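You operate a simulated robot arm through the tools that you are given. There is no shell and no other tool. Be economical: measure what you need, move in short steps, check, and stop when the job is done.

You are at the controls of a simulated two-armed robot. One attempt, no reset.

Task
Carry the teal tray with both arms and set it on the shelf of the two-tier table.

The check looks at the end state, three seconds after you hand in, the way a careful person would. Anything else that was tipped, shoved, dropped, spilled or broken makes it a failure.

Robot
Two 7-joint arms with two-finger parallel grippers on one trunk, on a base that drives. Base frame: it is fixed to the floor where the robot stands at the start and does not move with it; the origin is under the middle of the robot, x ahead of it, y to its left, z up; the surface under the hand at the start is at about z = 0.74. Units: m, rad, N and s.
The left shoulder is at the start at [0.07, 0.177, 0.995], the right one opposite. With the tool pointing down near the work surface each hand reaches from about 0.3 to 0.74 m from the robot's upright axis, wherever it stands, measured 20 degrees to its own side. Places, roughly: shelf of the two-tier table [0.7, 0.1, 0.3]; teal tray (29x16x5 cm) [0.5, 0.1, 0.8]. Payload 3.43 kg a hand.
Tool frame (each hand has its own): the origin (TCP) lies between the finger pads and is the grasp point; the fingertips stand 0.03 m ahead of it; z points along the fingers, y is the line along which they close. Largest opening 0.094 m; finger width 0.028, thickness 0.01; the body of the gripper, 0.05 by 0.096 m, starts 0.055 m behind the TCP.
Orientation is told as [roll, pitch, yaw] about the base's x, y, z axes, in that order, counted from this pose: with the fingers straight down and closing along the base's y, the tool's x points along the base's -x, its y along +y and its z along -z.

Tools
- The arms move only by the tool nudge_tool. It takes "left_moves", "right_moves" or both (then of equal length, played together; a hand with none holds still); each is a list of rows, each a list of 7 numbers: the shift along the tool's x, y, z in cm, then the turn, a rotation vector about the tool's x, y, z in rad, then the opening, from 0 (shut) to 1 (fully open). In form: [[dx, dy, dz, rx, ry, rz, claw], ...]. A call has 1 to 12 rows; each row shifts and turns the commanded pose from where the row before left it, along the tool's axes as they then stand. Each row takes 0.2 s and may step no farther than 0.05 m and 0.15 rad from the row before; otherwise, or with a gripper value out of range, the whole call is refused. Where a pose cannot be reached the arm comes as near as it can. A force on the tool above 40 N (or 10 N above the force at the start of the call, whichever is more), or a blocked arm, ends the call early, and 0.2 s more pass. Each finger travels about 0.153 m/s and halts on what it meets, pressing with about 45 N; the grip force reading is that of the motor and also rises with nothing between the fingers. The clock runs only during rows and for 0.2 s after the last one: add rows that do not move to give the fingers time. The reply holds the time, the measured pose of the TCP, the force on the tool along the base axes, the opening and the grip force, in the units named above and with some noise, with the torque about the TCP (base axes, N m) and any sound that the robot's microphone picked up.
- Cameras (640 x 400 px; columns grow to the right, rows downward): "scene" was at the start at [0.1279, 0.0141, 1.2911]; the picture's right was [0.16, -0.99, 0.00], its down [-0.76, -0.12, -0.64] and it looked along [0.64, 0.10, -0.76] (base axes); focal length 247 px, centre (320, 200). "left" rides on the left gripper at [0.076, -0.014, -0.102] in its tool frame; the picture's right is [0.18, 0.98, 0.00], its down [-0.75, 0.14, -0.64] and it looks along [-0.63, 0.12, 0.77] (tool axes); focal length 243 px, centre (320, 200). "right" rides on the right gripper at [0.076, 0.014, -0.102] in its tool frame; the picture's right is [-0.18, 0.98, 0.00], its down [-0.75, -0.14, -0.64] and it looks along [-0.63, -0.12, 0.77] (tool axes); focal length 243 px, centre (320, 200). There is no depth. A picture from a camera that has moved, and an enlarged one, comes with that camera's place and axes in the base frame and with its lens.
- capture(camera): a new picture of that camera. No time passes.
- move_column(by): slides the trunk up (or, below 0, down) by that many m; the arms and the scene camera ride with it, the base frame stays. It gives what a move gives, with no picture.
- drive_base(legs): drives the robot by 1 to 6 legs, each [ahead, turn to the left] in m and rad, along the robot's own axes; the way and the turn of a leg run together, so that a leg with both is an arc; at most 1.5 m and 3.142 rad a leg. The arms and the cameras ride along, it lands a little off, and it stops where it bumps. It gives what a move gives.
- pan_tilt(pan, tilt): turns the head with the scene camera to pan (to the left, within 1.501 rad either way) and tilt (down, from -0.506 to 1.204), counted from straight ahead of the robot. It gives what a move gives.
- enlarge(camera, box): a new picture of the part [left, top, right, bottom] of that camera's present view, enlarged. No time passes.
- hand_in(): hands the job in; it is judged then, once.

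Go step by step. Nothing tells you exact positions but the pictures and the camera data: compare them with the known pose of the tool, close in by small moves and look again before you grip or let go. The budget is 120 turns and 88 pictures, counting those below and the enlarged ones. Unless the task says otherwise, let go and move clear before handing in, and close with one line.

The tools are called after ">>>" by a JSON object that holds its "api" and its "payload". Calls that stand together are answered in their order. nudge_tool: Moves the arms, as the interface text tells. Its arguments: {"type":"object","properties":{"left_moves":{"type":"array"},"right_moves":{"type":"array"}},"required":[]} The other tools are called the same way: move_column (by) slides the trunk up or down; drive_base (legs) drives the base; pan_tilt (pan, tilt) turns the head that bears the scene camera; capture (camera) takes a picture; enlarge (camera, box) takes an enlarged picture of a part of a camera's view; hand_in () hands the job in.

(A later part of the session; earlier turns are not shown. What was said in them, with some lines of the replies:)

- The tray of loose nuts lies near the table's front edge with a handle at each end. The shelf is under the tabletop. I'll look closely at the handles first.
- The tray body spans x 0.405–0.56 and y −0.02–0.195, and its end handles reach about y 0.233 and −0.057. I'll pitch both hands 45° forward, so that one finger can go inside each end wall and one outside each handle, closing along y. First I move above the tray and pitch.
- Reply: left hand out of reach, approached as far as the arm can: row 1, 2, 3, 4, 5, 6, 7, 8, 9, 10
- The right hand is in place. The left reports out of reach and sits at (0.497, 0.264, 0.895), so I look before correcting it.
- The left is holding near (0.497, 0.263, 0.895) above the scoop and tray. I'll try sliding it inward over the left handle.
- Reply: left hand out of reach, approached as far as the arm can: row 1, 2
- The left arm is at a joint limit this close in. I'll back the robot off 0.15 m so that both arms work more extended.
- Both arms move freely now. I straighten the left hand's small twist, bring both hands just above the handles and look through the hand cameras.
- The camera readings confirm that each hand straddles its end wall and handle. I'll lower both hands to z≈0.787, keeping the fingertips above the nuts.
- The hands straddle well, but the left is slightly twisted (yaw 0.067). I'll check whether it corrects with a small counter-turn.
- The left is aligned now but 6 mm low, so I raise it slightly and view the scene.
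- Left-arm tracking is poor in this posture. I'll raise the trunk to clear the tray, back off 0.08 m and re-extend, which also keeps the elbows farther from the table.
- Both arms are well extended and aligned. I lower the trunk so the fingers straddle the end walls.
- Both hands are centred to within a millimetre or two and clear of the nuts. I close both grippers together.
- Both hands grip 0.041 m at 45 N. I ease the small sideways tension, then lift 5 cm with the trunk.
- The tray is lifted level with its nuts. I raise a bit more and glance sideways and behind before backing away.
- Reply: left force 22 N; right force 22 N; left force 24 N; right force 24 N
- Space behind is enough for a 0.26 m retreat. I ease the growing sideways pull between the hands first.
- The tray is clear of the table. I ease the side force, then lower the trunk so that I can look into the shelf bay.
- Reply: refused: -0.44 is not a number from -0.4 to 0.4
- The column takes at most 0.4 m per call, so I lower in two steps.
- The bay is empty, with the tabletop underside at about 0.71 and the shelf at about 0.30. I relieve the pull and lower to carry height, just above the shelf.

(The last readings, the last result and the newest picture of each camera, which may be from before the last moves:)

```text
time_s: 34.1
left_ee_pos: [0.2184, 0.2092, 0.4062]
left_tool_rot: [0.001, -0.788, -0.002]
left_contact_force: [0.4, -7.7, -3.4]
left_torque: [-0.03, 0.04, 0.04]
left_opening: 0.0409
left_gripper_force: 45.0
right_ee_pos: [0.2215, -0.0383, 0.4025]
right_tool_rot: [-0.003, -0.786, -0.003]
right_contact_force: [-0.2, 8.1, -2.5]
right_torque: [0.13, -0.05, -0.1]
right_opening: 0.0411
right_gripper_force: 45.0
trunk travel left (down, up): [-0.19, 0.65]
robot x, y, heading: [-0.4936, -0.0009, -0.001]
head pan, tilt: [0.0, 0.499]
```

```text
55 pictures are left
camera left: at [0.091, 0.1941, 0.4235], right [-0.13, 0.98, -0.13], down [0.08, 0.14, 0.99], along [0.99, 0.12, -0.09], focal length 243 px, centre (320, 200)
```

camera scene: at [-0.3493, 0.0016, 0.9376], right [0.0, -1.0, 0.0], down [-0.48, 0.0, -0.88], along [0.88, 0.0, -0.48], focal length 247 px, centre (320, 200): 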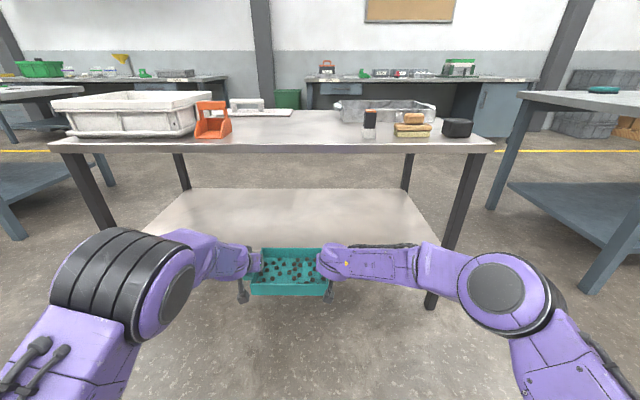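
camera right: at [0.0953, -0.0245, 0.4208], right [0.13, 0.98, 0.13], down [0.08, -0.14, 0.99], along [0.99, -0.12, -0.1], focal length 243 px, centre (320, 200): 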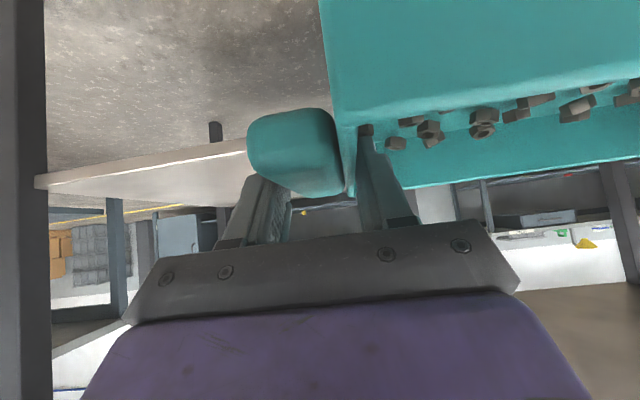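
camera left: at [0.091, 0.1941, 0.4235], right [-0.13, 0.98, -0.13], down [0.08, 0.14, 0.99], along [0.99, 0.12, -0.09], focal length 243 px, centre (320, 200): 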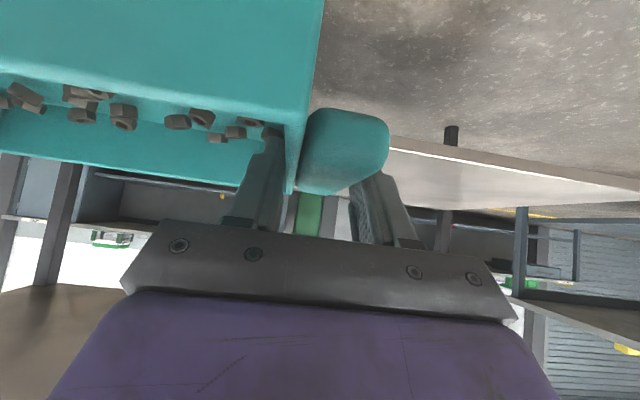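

Clearances look good: the tray bottom is at about 0.36, above the shelf at about 0.31, and everything is under the tabletop. I drive forward part way.

>>> {"api": "drive_base", "payload": {"legs": [[0.2, 0]]}}

>>> {"api": "capture", "payload": {"camera": "scene"}}

>>> {"api": "capture", "payload": {"camera": "right"}}

```text
time_s: 35.7
left_ee_pos: [0.4213, 0.2051, 0.4044]
left_tool_rot: [0.001, -0.789, -0.007]
left_contact_force: [-0.1, -4.7, -2.4]
left_torque: [-0.05, -0.01, -0.01]
left_opening: 0.0409
left_gripper_force: 44.4
right_ee_pos: [0.4228, -0.0416, 0.4034]
right_tool_rot: [-0.002, -0.784, -0.007]
right_contact_force: [0.6, 4.2, -3.4]
right_torque: [0.0, 0.01, -0.08]
right_opening: 0.041
right_gripper_force: 45.4
trunk travel left (down, up): [-0.19, 0.65]
robot x, y, heading: [-0.2928, -0.0063, -0.002]
head pan, tilt: [0.0, 0.499]
```

```text
54 pictures are left
camera scene: at [-0.1466, 0.0006, 0.9375], right [0.0, -1.0, 0.0], down [-0.48, 0.0, -0.88], along [0.88, 0.0, -0.48], focal length 247 px, centre (320, 200)
```

scene: 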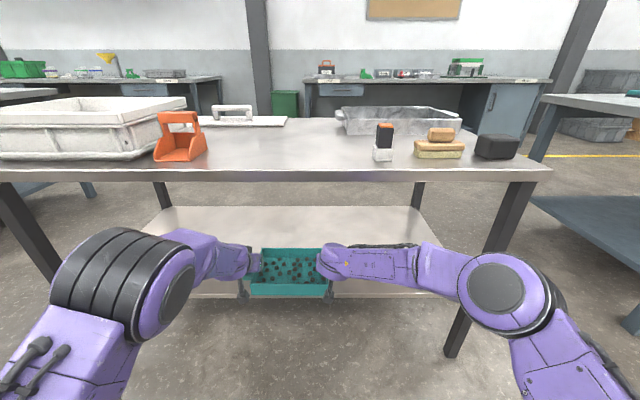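

```text
53 pictures are left
camera right: at [0.2976, -0.0271, 0.4204], right [0.14, 0.98, 0.13], down [0.08, -0.14, 0.99], along [0.99, -0.13, -0.1], focal length 243 px, centre (320, 200)
```

right: 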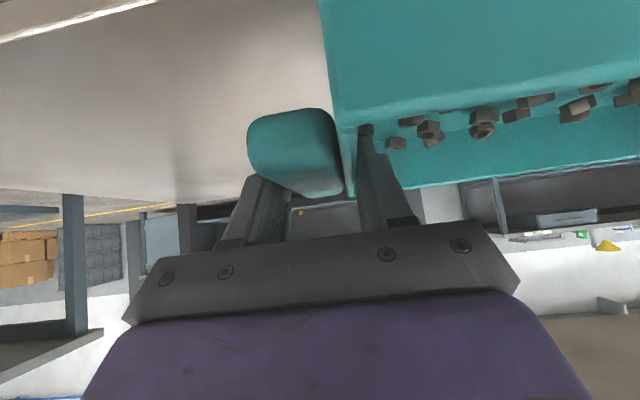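

No contact so far, with forearms and elbows clear of the legs and tabletop. I drive the last 9 cm.

>>> {"api": "drive_base", "payload": {"legs": [[0.09, 0]]}}

>>> {"api": "capture", "payload": {"camera": "scene"}}

>>> {"api": "capture", "payload": {"camera": "left"}}

```text
time_s: 36.8
left_ee_pos: [0.5113, 0.2059, 0.4046]
left_tool_rot: [0.001, -0.788, -0.005]
left_contact_force: [0.5, 0.5, -2.5]
left_torque: [0.02, -0.01, 0.0]
left_opening: 0.041
left_gripper_force: 44.9
right_ee_pos: [0.5139, -0.0405, 0.4023]
right_tool_rot: [-0.003, -0.787, -0.005]
right_contact_force: [-0.3, -0.5, -2.4]
right_torque: [-0.05, -0.02, 0.07]
right_opening: 0.0409
right_gripper_force: 45.1
trunk travel left (down, up): [-0.19, 0.65]
robot x, y, heading: [-0.2007, 0.0003, -0.004]
head pan, tilt: [0.0, 0.499]
```

```text
52 pictures are left
camera scene: at [-0.0557, 0.0004, 0.9375], right [0.0, -1.0, 0.0], down [-0.48, 0.0, -0.88], along [0.88, 0.0, -0.48], focal length 247 px, centre (320, 200)
```

scene: 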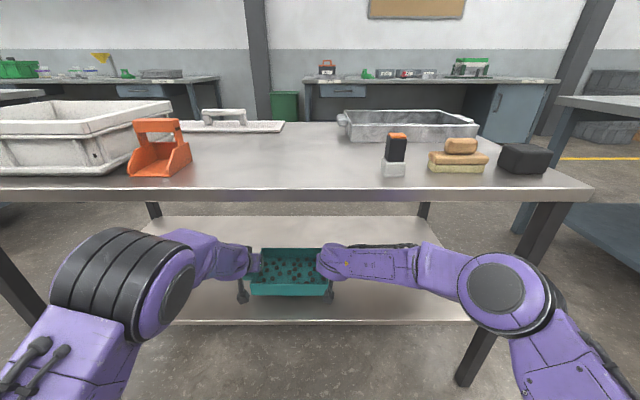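

```text
51 pictures are left
camera left: at [0.3847, 0.192, 0.423], right [-0.13, 0.98, -0.13], down [0.08, 0.14, 0.99], along [0.99, 0.12, -0.09], focal length 243 px, centre (320, 200)
```

left: 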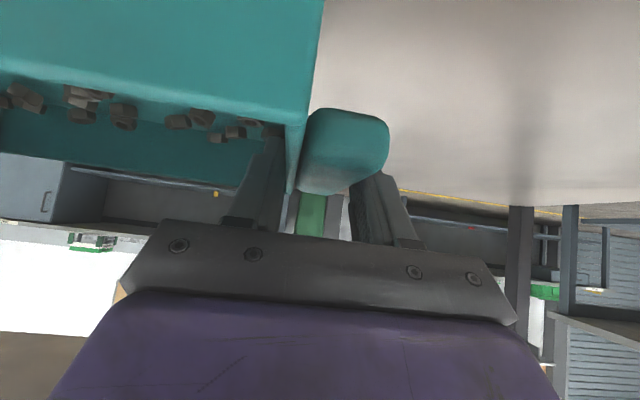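

The tray is over the shelf, with its near wall about 5 cm in from the front edge. I lower it in small steps and watch the vertical force.

>>> {"api": "move_column", "payload": {"by": -0.03}}

>>> {"api": "move_column", "payload": {"by": -0.008}}

>>> {"api": "enlarge", "payload": {"camera": "scene", "box": [200, 230, 380, 343]}}

```text
time_s: 37.5
left_ee_pos: [0.5105, 0.2057, 0.3742]
left_tool_rot: [0.003, -0.789, -0.002]
left_contact_force: [-0.3, 1.0, -3.5]
left_torque: [0.03, -0.09, 0.01]
left_opening: 0.041
left_gripper_force: 45.1
right_ee_pos: [0.5141, -0.0406, 0.3736]
right_tool_rot: [-0.002, -0.787, -0.005]
right_contact_force: [0.1, -0.5, -2.6]
right_torque: [-0.02, 0.05, 0.0]
right_opening: 0.0408
right_gripper_force: 45.2
trunk travel left (down, up): [-0.16, 0.68]
robot x, y, heading: [-0.1997, -0.003, -0.007]
head pan, tilt: [0.0, 0.499]
```

```text
time_s: 38.1
left_ee_pos: [0.5112, 0.2059, 0.3669]
left_tool_rot: [0.0, -0.787, -0.003]
left_contact_force: [0.0, 0.5, -3.1]
left_torque: [0.06, 0.14, -0.01]
left_opening: 0.0411
left_gripper_force: 45.7
right_ee_pos: [0.5122, -0.0412, 0.3636]
right_tool_rot: [-0.002, -0.786, -0.005]
right_contact_force: [-0.2, 0.5, -3.2]
right_torque: [-0.04, -0.09, 0.11]
right_opening: 0.0408
right_gripper_force: 45.0
trunk travel left (down, up): [-0.152, 0.688]
robot x, y, heading: [-0.2012, -0.0065, 0.0]
head pan, tilt: [0.0, 0.499]
```

```text
3.54 times, centred on (290, 286) of scene
camera zoom: at [-0.056, 0.0004, 0.8995], right [0.0, -1.0, 0.0], down [-0.48, 0.0, -0.88], along [0.88, 0.0, -0.48], focal length 875 px, centre (426, -106)
```

zoom: 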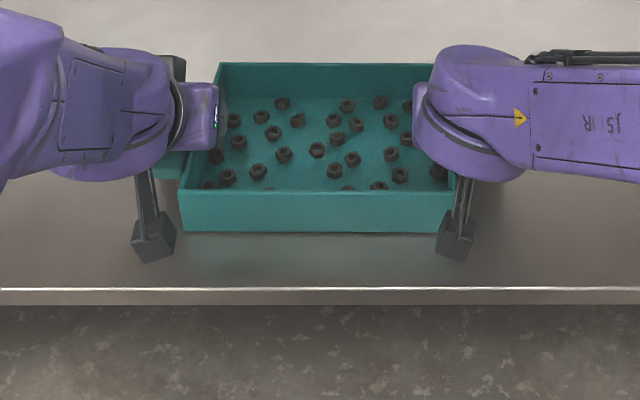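

No contact yet, so I continue down in 5 mm steps.

>>> {"api": "move_column", "payload": {"by": -0.005}}

>>> {"api": "move_column", "payload": {"by": -0.005}}

```text
time_s: 38.7
left_ee_pos: [0.5106, 0.206, 0.3665]
left_tool_rot: [0.001, -0.795, -0.004]
left_contact_force: [3.6, 0.9, 6.6]
left_torque: [-0.28, 0.84, 0.13]
left_opening: 0.0409
left_gripper_force: 44.4
right_ee_pos: [0.5136, -0.0418, 0.3641]
right_tool_rot: [0.0, -0.792, -0.005]
right_contact_force: [-2.8, 0.4, 14.6]
right_torque: [-0.24, 1.13, 0.11]
right_opening: 0.041
right_gripper_force: 45.2
trunk travel left (down, up): [-0.147, 0.693]
robot x, y, heading: [-0.2021, -0.001, 0.001]
head pan, tilt: [0.0, 0.499]
```

```text
time_s: 39.2
left_ee_pos: [0.5107, 0.2064, 0.3663]
left_tool_rot: [0.001, -0.801, -0.004]
left_contact_force: [9.2, 1.6, 17.8]
left_torque: [0.11, 0.19, -0.13]
left_opening: 0.0407
left_gripper_force: 44.5
right_ee_pos: [0.5137, -0.0416, 0.3639]
right_tool_rot: [0.004, -0.799, -0.007]
right_contact_force: [3.3, 2.9, 31.4]
right_torque: [0.2, 0.49, -0.22]
right_opening: 0.0408
right_gripper_force: 45.1
trunk travel left (down, up): [-0.142, 0.698]
robot x, y, heading: [-0.2001, -0.002, -0.005]
head pan, tilt: [0.0, 0.499]
```

The tray has landed, with contact at TCP z≈0.365. I take off the excess pressure before letting go.

>>> {"api": "move_column", "payload": {"by": 0.007}}

>>> {"api": "capture", "payload": {"camera": "left"}}

```text
time_s: 39.8
left_ee_pos: [0.5095, 0.2054, 0.3672]
left_tool_rot: [-0.001, -0.791, -0.003]
left_contact_force: [0.4, -0.1, 8.4]
left_torque: [-0.14, 0.11, 0.03]
left_opening: 0.0407
left_gripper_force: 45.1
right_ee_pos: [0.5119, -0.0423, 0.3634]
right_tool_rot: [-0.002, -0.789, -0.003]
right_contact_force: [7.2, 1.6, 15.1]
right_torque: [-0.16, -0.01, 0.18]
right_opening: 0.0411
right_gripper_force: 45.0
trunk travel left (down, up): [-0.149, 0.691]
robot x, y, heading: [-0.202, -0.0016, -0.006]
head pan, tilt: [0.0, 0.499]
```

```text
49 pictures are left
camera left: at [0.3829, 0.1919, 0.3835], right [-0.13, 0.98, -0.13], down [0.07, 0.14, 0.99], along [0.99, 0.11, -0.09], focal length 243 px, centre (320, 200)
```

left: 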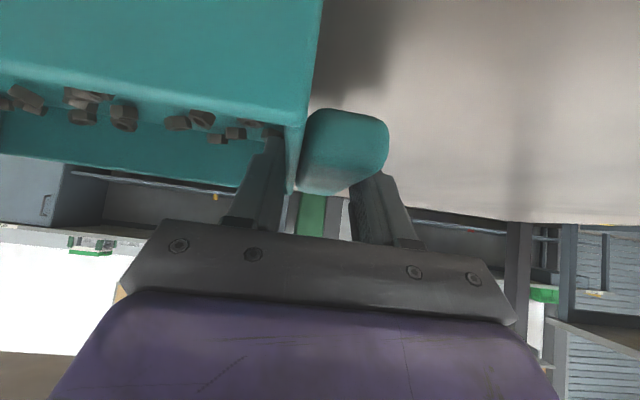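

>>> {"api": "move_column", "payload": {"by": 0.002}}

```text
time_s: 40.3
left_ee_pos: [0.5107, 0.2049, 0.3656]
left_tool_rot: [0.0, -0.788, -0.004]
left_contact_force: [-1.4, 0.3, -0.5]
left_torque: [-0.05, -0.13, -0.19]
left_opening: 0.0409
left_gripper_force: 45.2
right_ee_pos: [0.5141, -0.0408, 0.3646]
right_tool_rot: [-0.003, -0.785, -0.007]
right_contact_force: [1.1, 0.1, 7.5]
right_torque: [-0.09, -0.76, -0.08]
right_opening: 0.0409
right_gripper_force: 44.8
trunk travel left (down, up): [-0.151, 0.689]
robot x, y, heading: [-0.1957, -0.0035, -0.006]
head pan, tilt: [0.0, 0.499]
```

The load is nearly gone from the hands and the tray is resting on the shelf. I open both grippers gradually.

>>> {"api": "nudge_tool", "payload": {"left_moves": [[0, 0, 0, 0, 0, 0, 0.5], [0, 0, 0, 0, 0, 0, 0.7], [0, 0, 0, 0, 0, 0, 0.9], [0, 0, 0, 0, 0, 0, 0.95], [0, 0, 0, 0, 0, 0, 0.95]], "right_moves": [[0, 0, 0, 0, 0, 0, 0.5], [0, 0, 0, 0, 0, 0, 0.7], [0, 0, 0, 0, 0, 0, 0.9], [0, 0, 0, 0, 0, 0, 0.95], [0, 0, 0, 0, 0, 0, 0.95]]}}

>>> {"api": "capture", "payload": {"camera": "left"}}

>>> {"api": "capture", "payload": {"camera": "right"}}

```text
time_s: 41.5
left_ee_pos: [0.5115, 0.2053, 0.367]
left_tool_rot: [-0.001, -0.79, -0.004]
left_contact_force: [0.0, 0.2, -0.4]
left_torque: [-0.04, 0.04, -0.01]
left_opening: 0.0893
left_gripper_force: 0.0
right_ee_pos: [0.514, -0.0408, 0.3644]
right_tool_rot: [0.0, -0.786, -0.006]
right_contact_force: [0.3, 0.6, 0.3]
right_torque: [-0.02, 0.06, 0.0]
right_opening: 0.0894
right_gripper_force: 0.1
trunk travel left (down, up): [-0.151, 0.689]
robot x, y, heading: [-0.2008, -0.0017, -0.005]
head pan, tilt: [0.0, 0.499]
```

```text
48 pictures are left
camera left: at [0.3844, 0.192, 0.3847], right [-0.13, 0.98, -0.13], down [0.08, 0.14, 0.99], along [0.99, 0.12, -0.09], focal length 243 px, centre (320, 200)
```

left: 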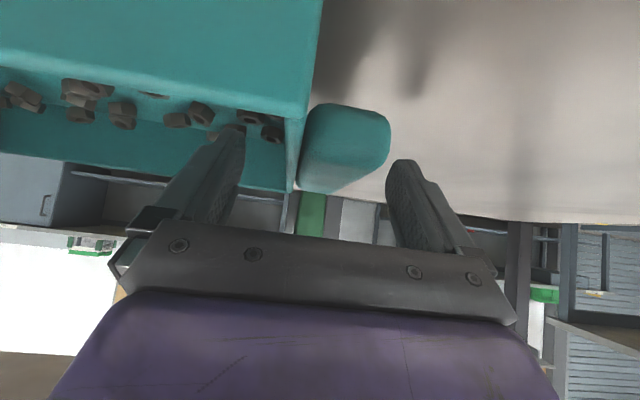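

```text
47 pictures are left
camera right: at [0.3882, -0.0267, 0.382], right [0.14, 0.98, 0.13], down [0.08, -0.14, 0.99], along [0.99, -0.12, -0.09], focal length 243 px, centre (320, 200)
```

right: 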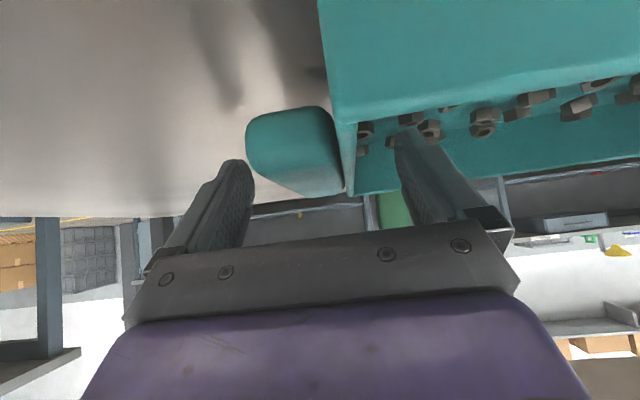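

Both hands are released and clear of the walls. I raise the trunk 6 cm so the fingers clear the rim, then back out.

>>> {"api": "move_column", "payload": {"by": 0.06}}

>>> {"api": "capture", "payload": {"camera": "left"}}

>>> {"api": "capture", "payload": {"camera": "scene"}}

```text
time_s: 42.5
left_ee_pos: [0.5107, 0.2057, 0.4269]
left_tool_rot: [0.0, -0.789, -0.004]
left_contact_force: [-0.2, 0.5, -0.4]
left_torque: [0.01, 0.0, 0.0]
left_opening: 0.0892
left_gripper_force: 0.1
right_ee_pos: [0.5128, -0.041, 0.4239]
right_tool_rot: [-0.002, -0.785, -0.006]
right_contact_force: [-0.2, 0.5, -1.3]
right_torque: [0.02, -0.05, 0.01]
right_opening: 0.0893
right_gripper_force: 0.0
trunk travel left (down, up): [-0.211, 0.629]
robot x, y, heading: [-0.1998, -0.0009, -0.002]
head pan, tilt: [0.0, 0.499]
```

```text
46 pictures are left
camera left: at [0.3844, 0.192, 0.4445], right [-0.13, 0.98, -0.13], down [0.08, 0.14, 0.99], along [0.99, 0.11, -0.09], focal length 243 px, centre (320, 200)
```

left: 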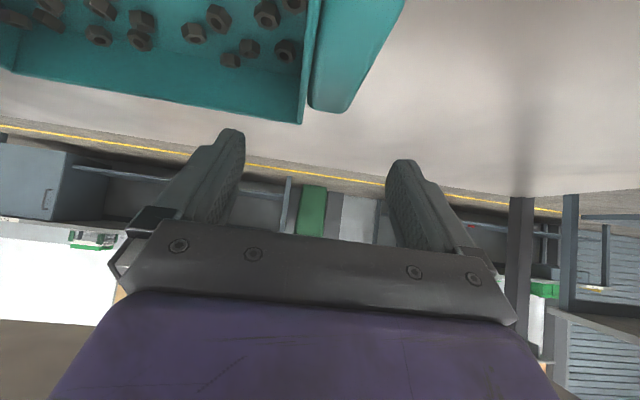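

```text
45 pictures are left
camera scene: at [-0.0563, 0.0004, 0.9586], right [0.0, -1.0, 0.0], down [-0.48, 0.0, -0.88], along [0.88, 0.0, -0.48], focal length 247 px, centre (320, 200)
```

scene: 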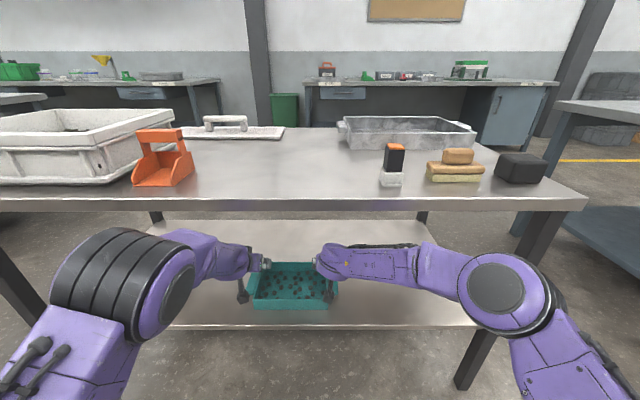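

The tray stays on the shelf, with the hands above the rim. I back straight out.

>>> {"api": "drive_base", "payload": {"legs": [[-0.28, 0]]}}

>>> {"api": "capture", "payload": {"camera": "scene"}}

>>> {"api": "enlarge", "payload": {"camera": "scene", "box": [200, 170, 380, 283]}}

```text
time_s: 44.5
left_ee_pos: [0.227, 0.2074, 0.4272]
left_tool_rot: [0.001, -0.792, -0.003]
left_contact_force: [-0.7, -0.4, 0.4]
left_torque: [0.01, 0.01, -0.01]
left_opening: 0.0894
left_gripper_force: 0.1
right_ee_pos: [0.2294, -0.0404, 0.4252]
right_tool_rot: [-0.002, -0.787, -0.005]
right_contact_force: [-0.1, -0.4, -1.3]
right_torque: [-0.03, 0.01, 0.02]
right_opening: 0.0894
right_gripper_force: 0.1
trunk travel left (down, up): [-0.211, 0.629]
robot x, y, heading: [-0.4859, -0.0043, -0.005]
head pan, tilt: [0.0, 0.499]
```

```text
44 pictures are left
camera scene: at [-0.3407, 0.0012, 0.9587], right [0.0, -1.0, 0.0], down [-0.48, 0.0, -0.88], along [0.88, 0.0, -0.48], focal length 247 px, centre (320, 200)
```

scene: 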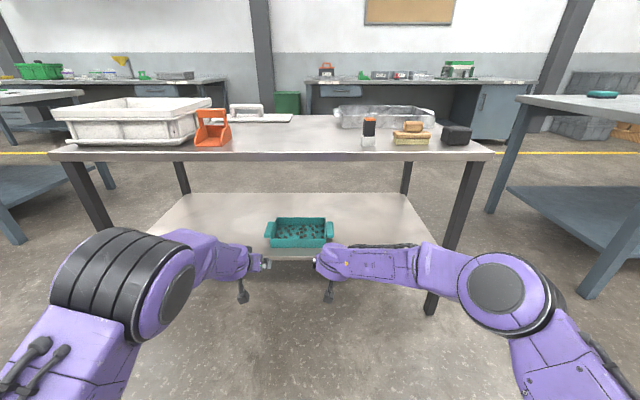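

```text
3.54 times, centred on (290, 226) of scene
camera zoom: at [-0.3407, 0.0012, 0.9587], right [0.0, -1.0, 0.0], down [-0.48, 0.0, -0.88], along [0.88, 0.0, -0.48], focal length 875 px, centre (426, 106)
```

zoom: 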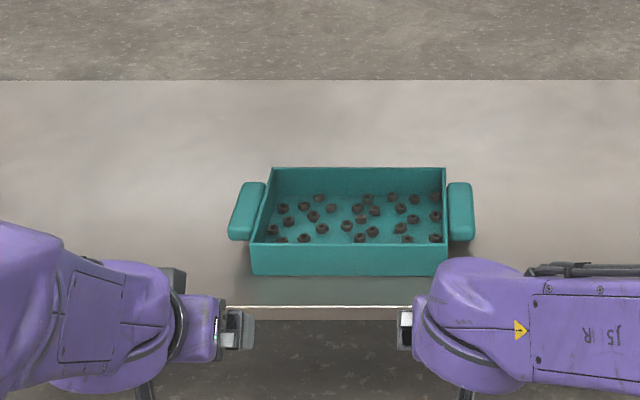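

The tray sits level and fully on the shelf with its nuts inside. The tabletop items are undisturbed and both hands are clear, so I hand in.

>>> {"api": "hand_in", "payload": {}}

```text
The job is handed in.
```

The teal tray was carried with both arms and is resting level on the two-tier table's shelf, all its nuts still inside, with both hands clear and nothing else moved.
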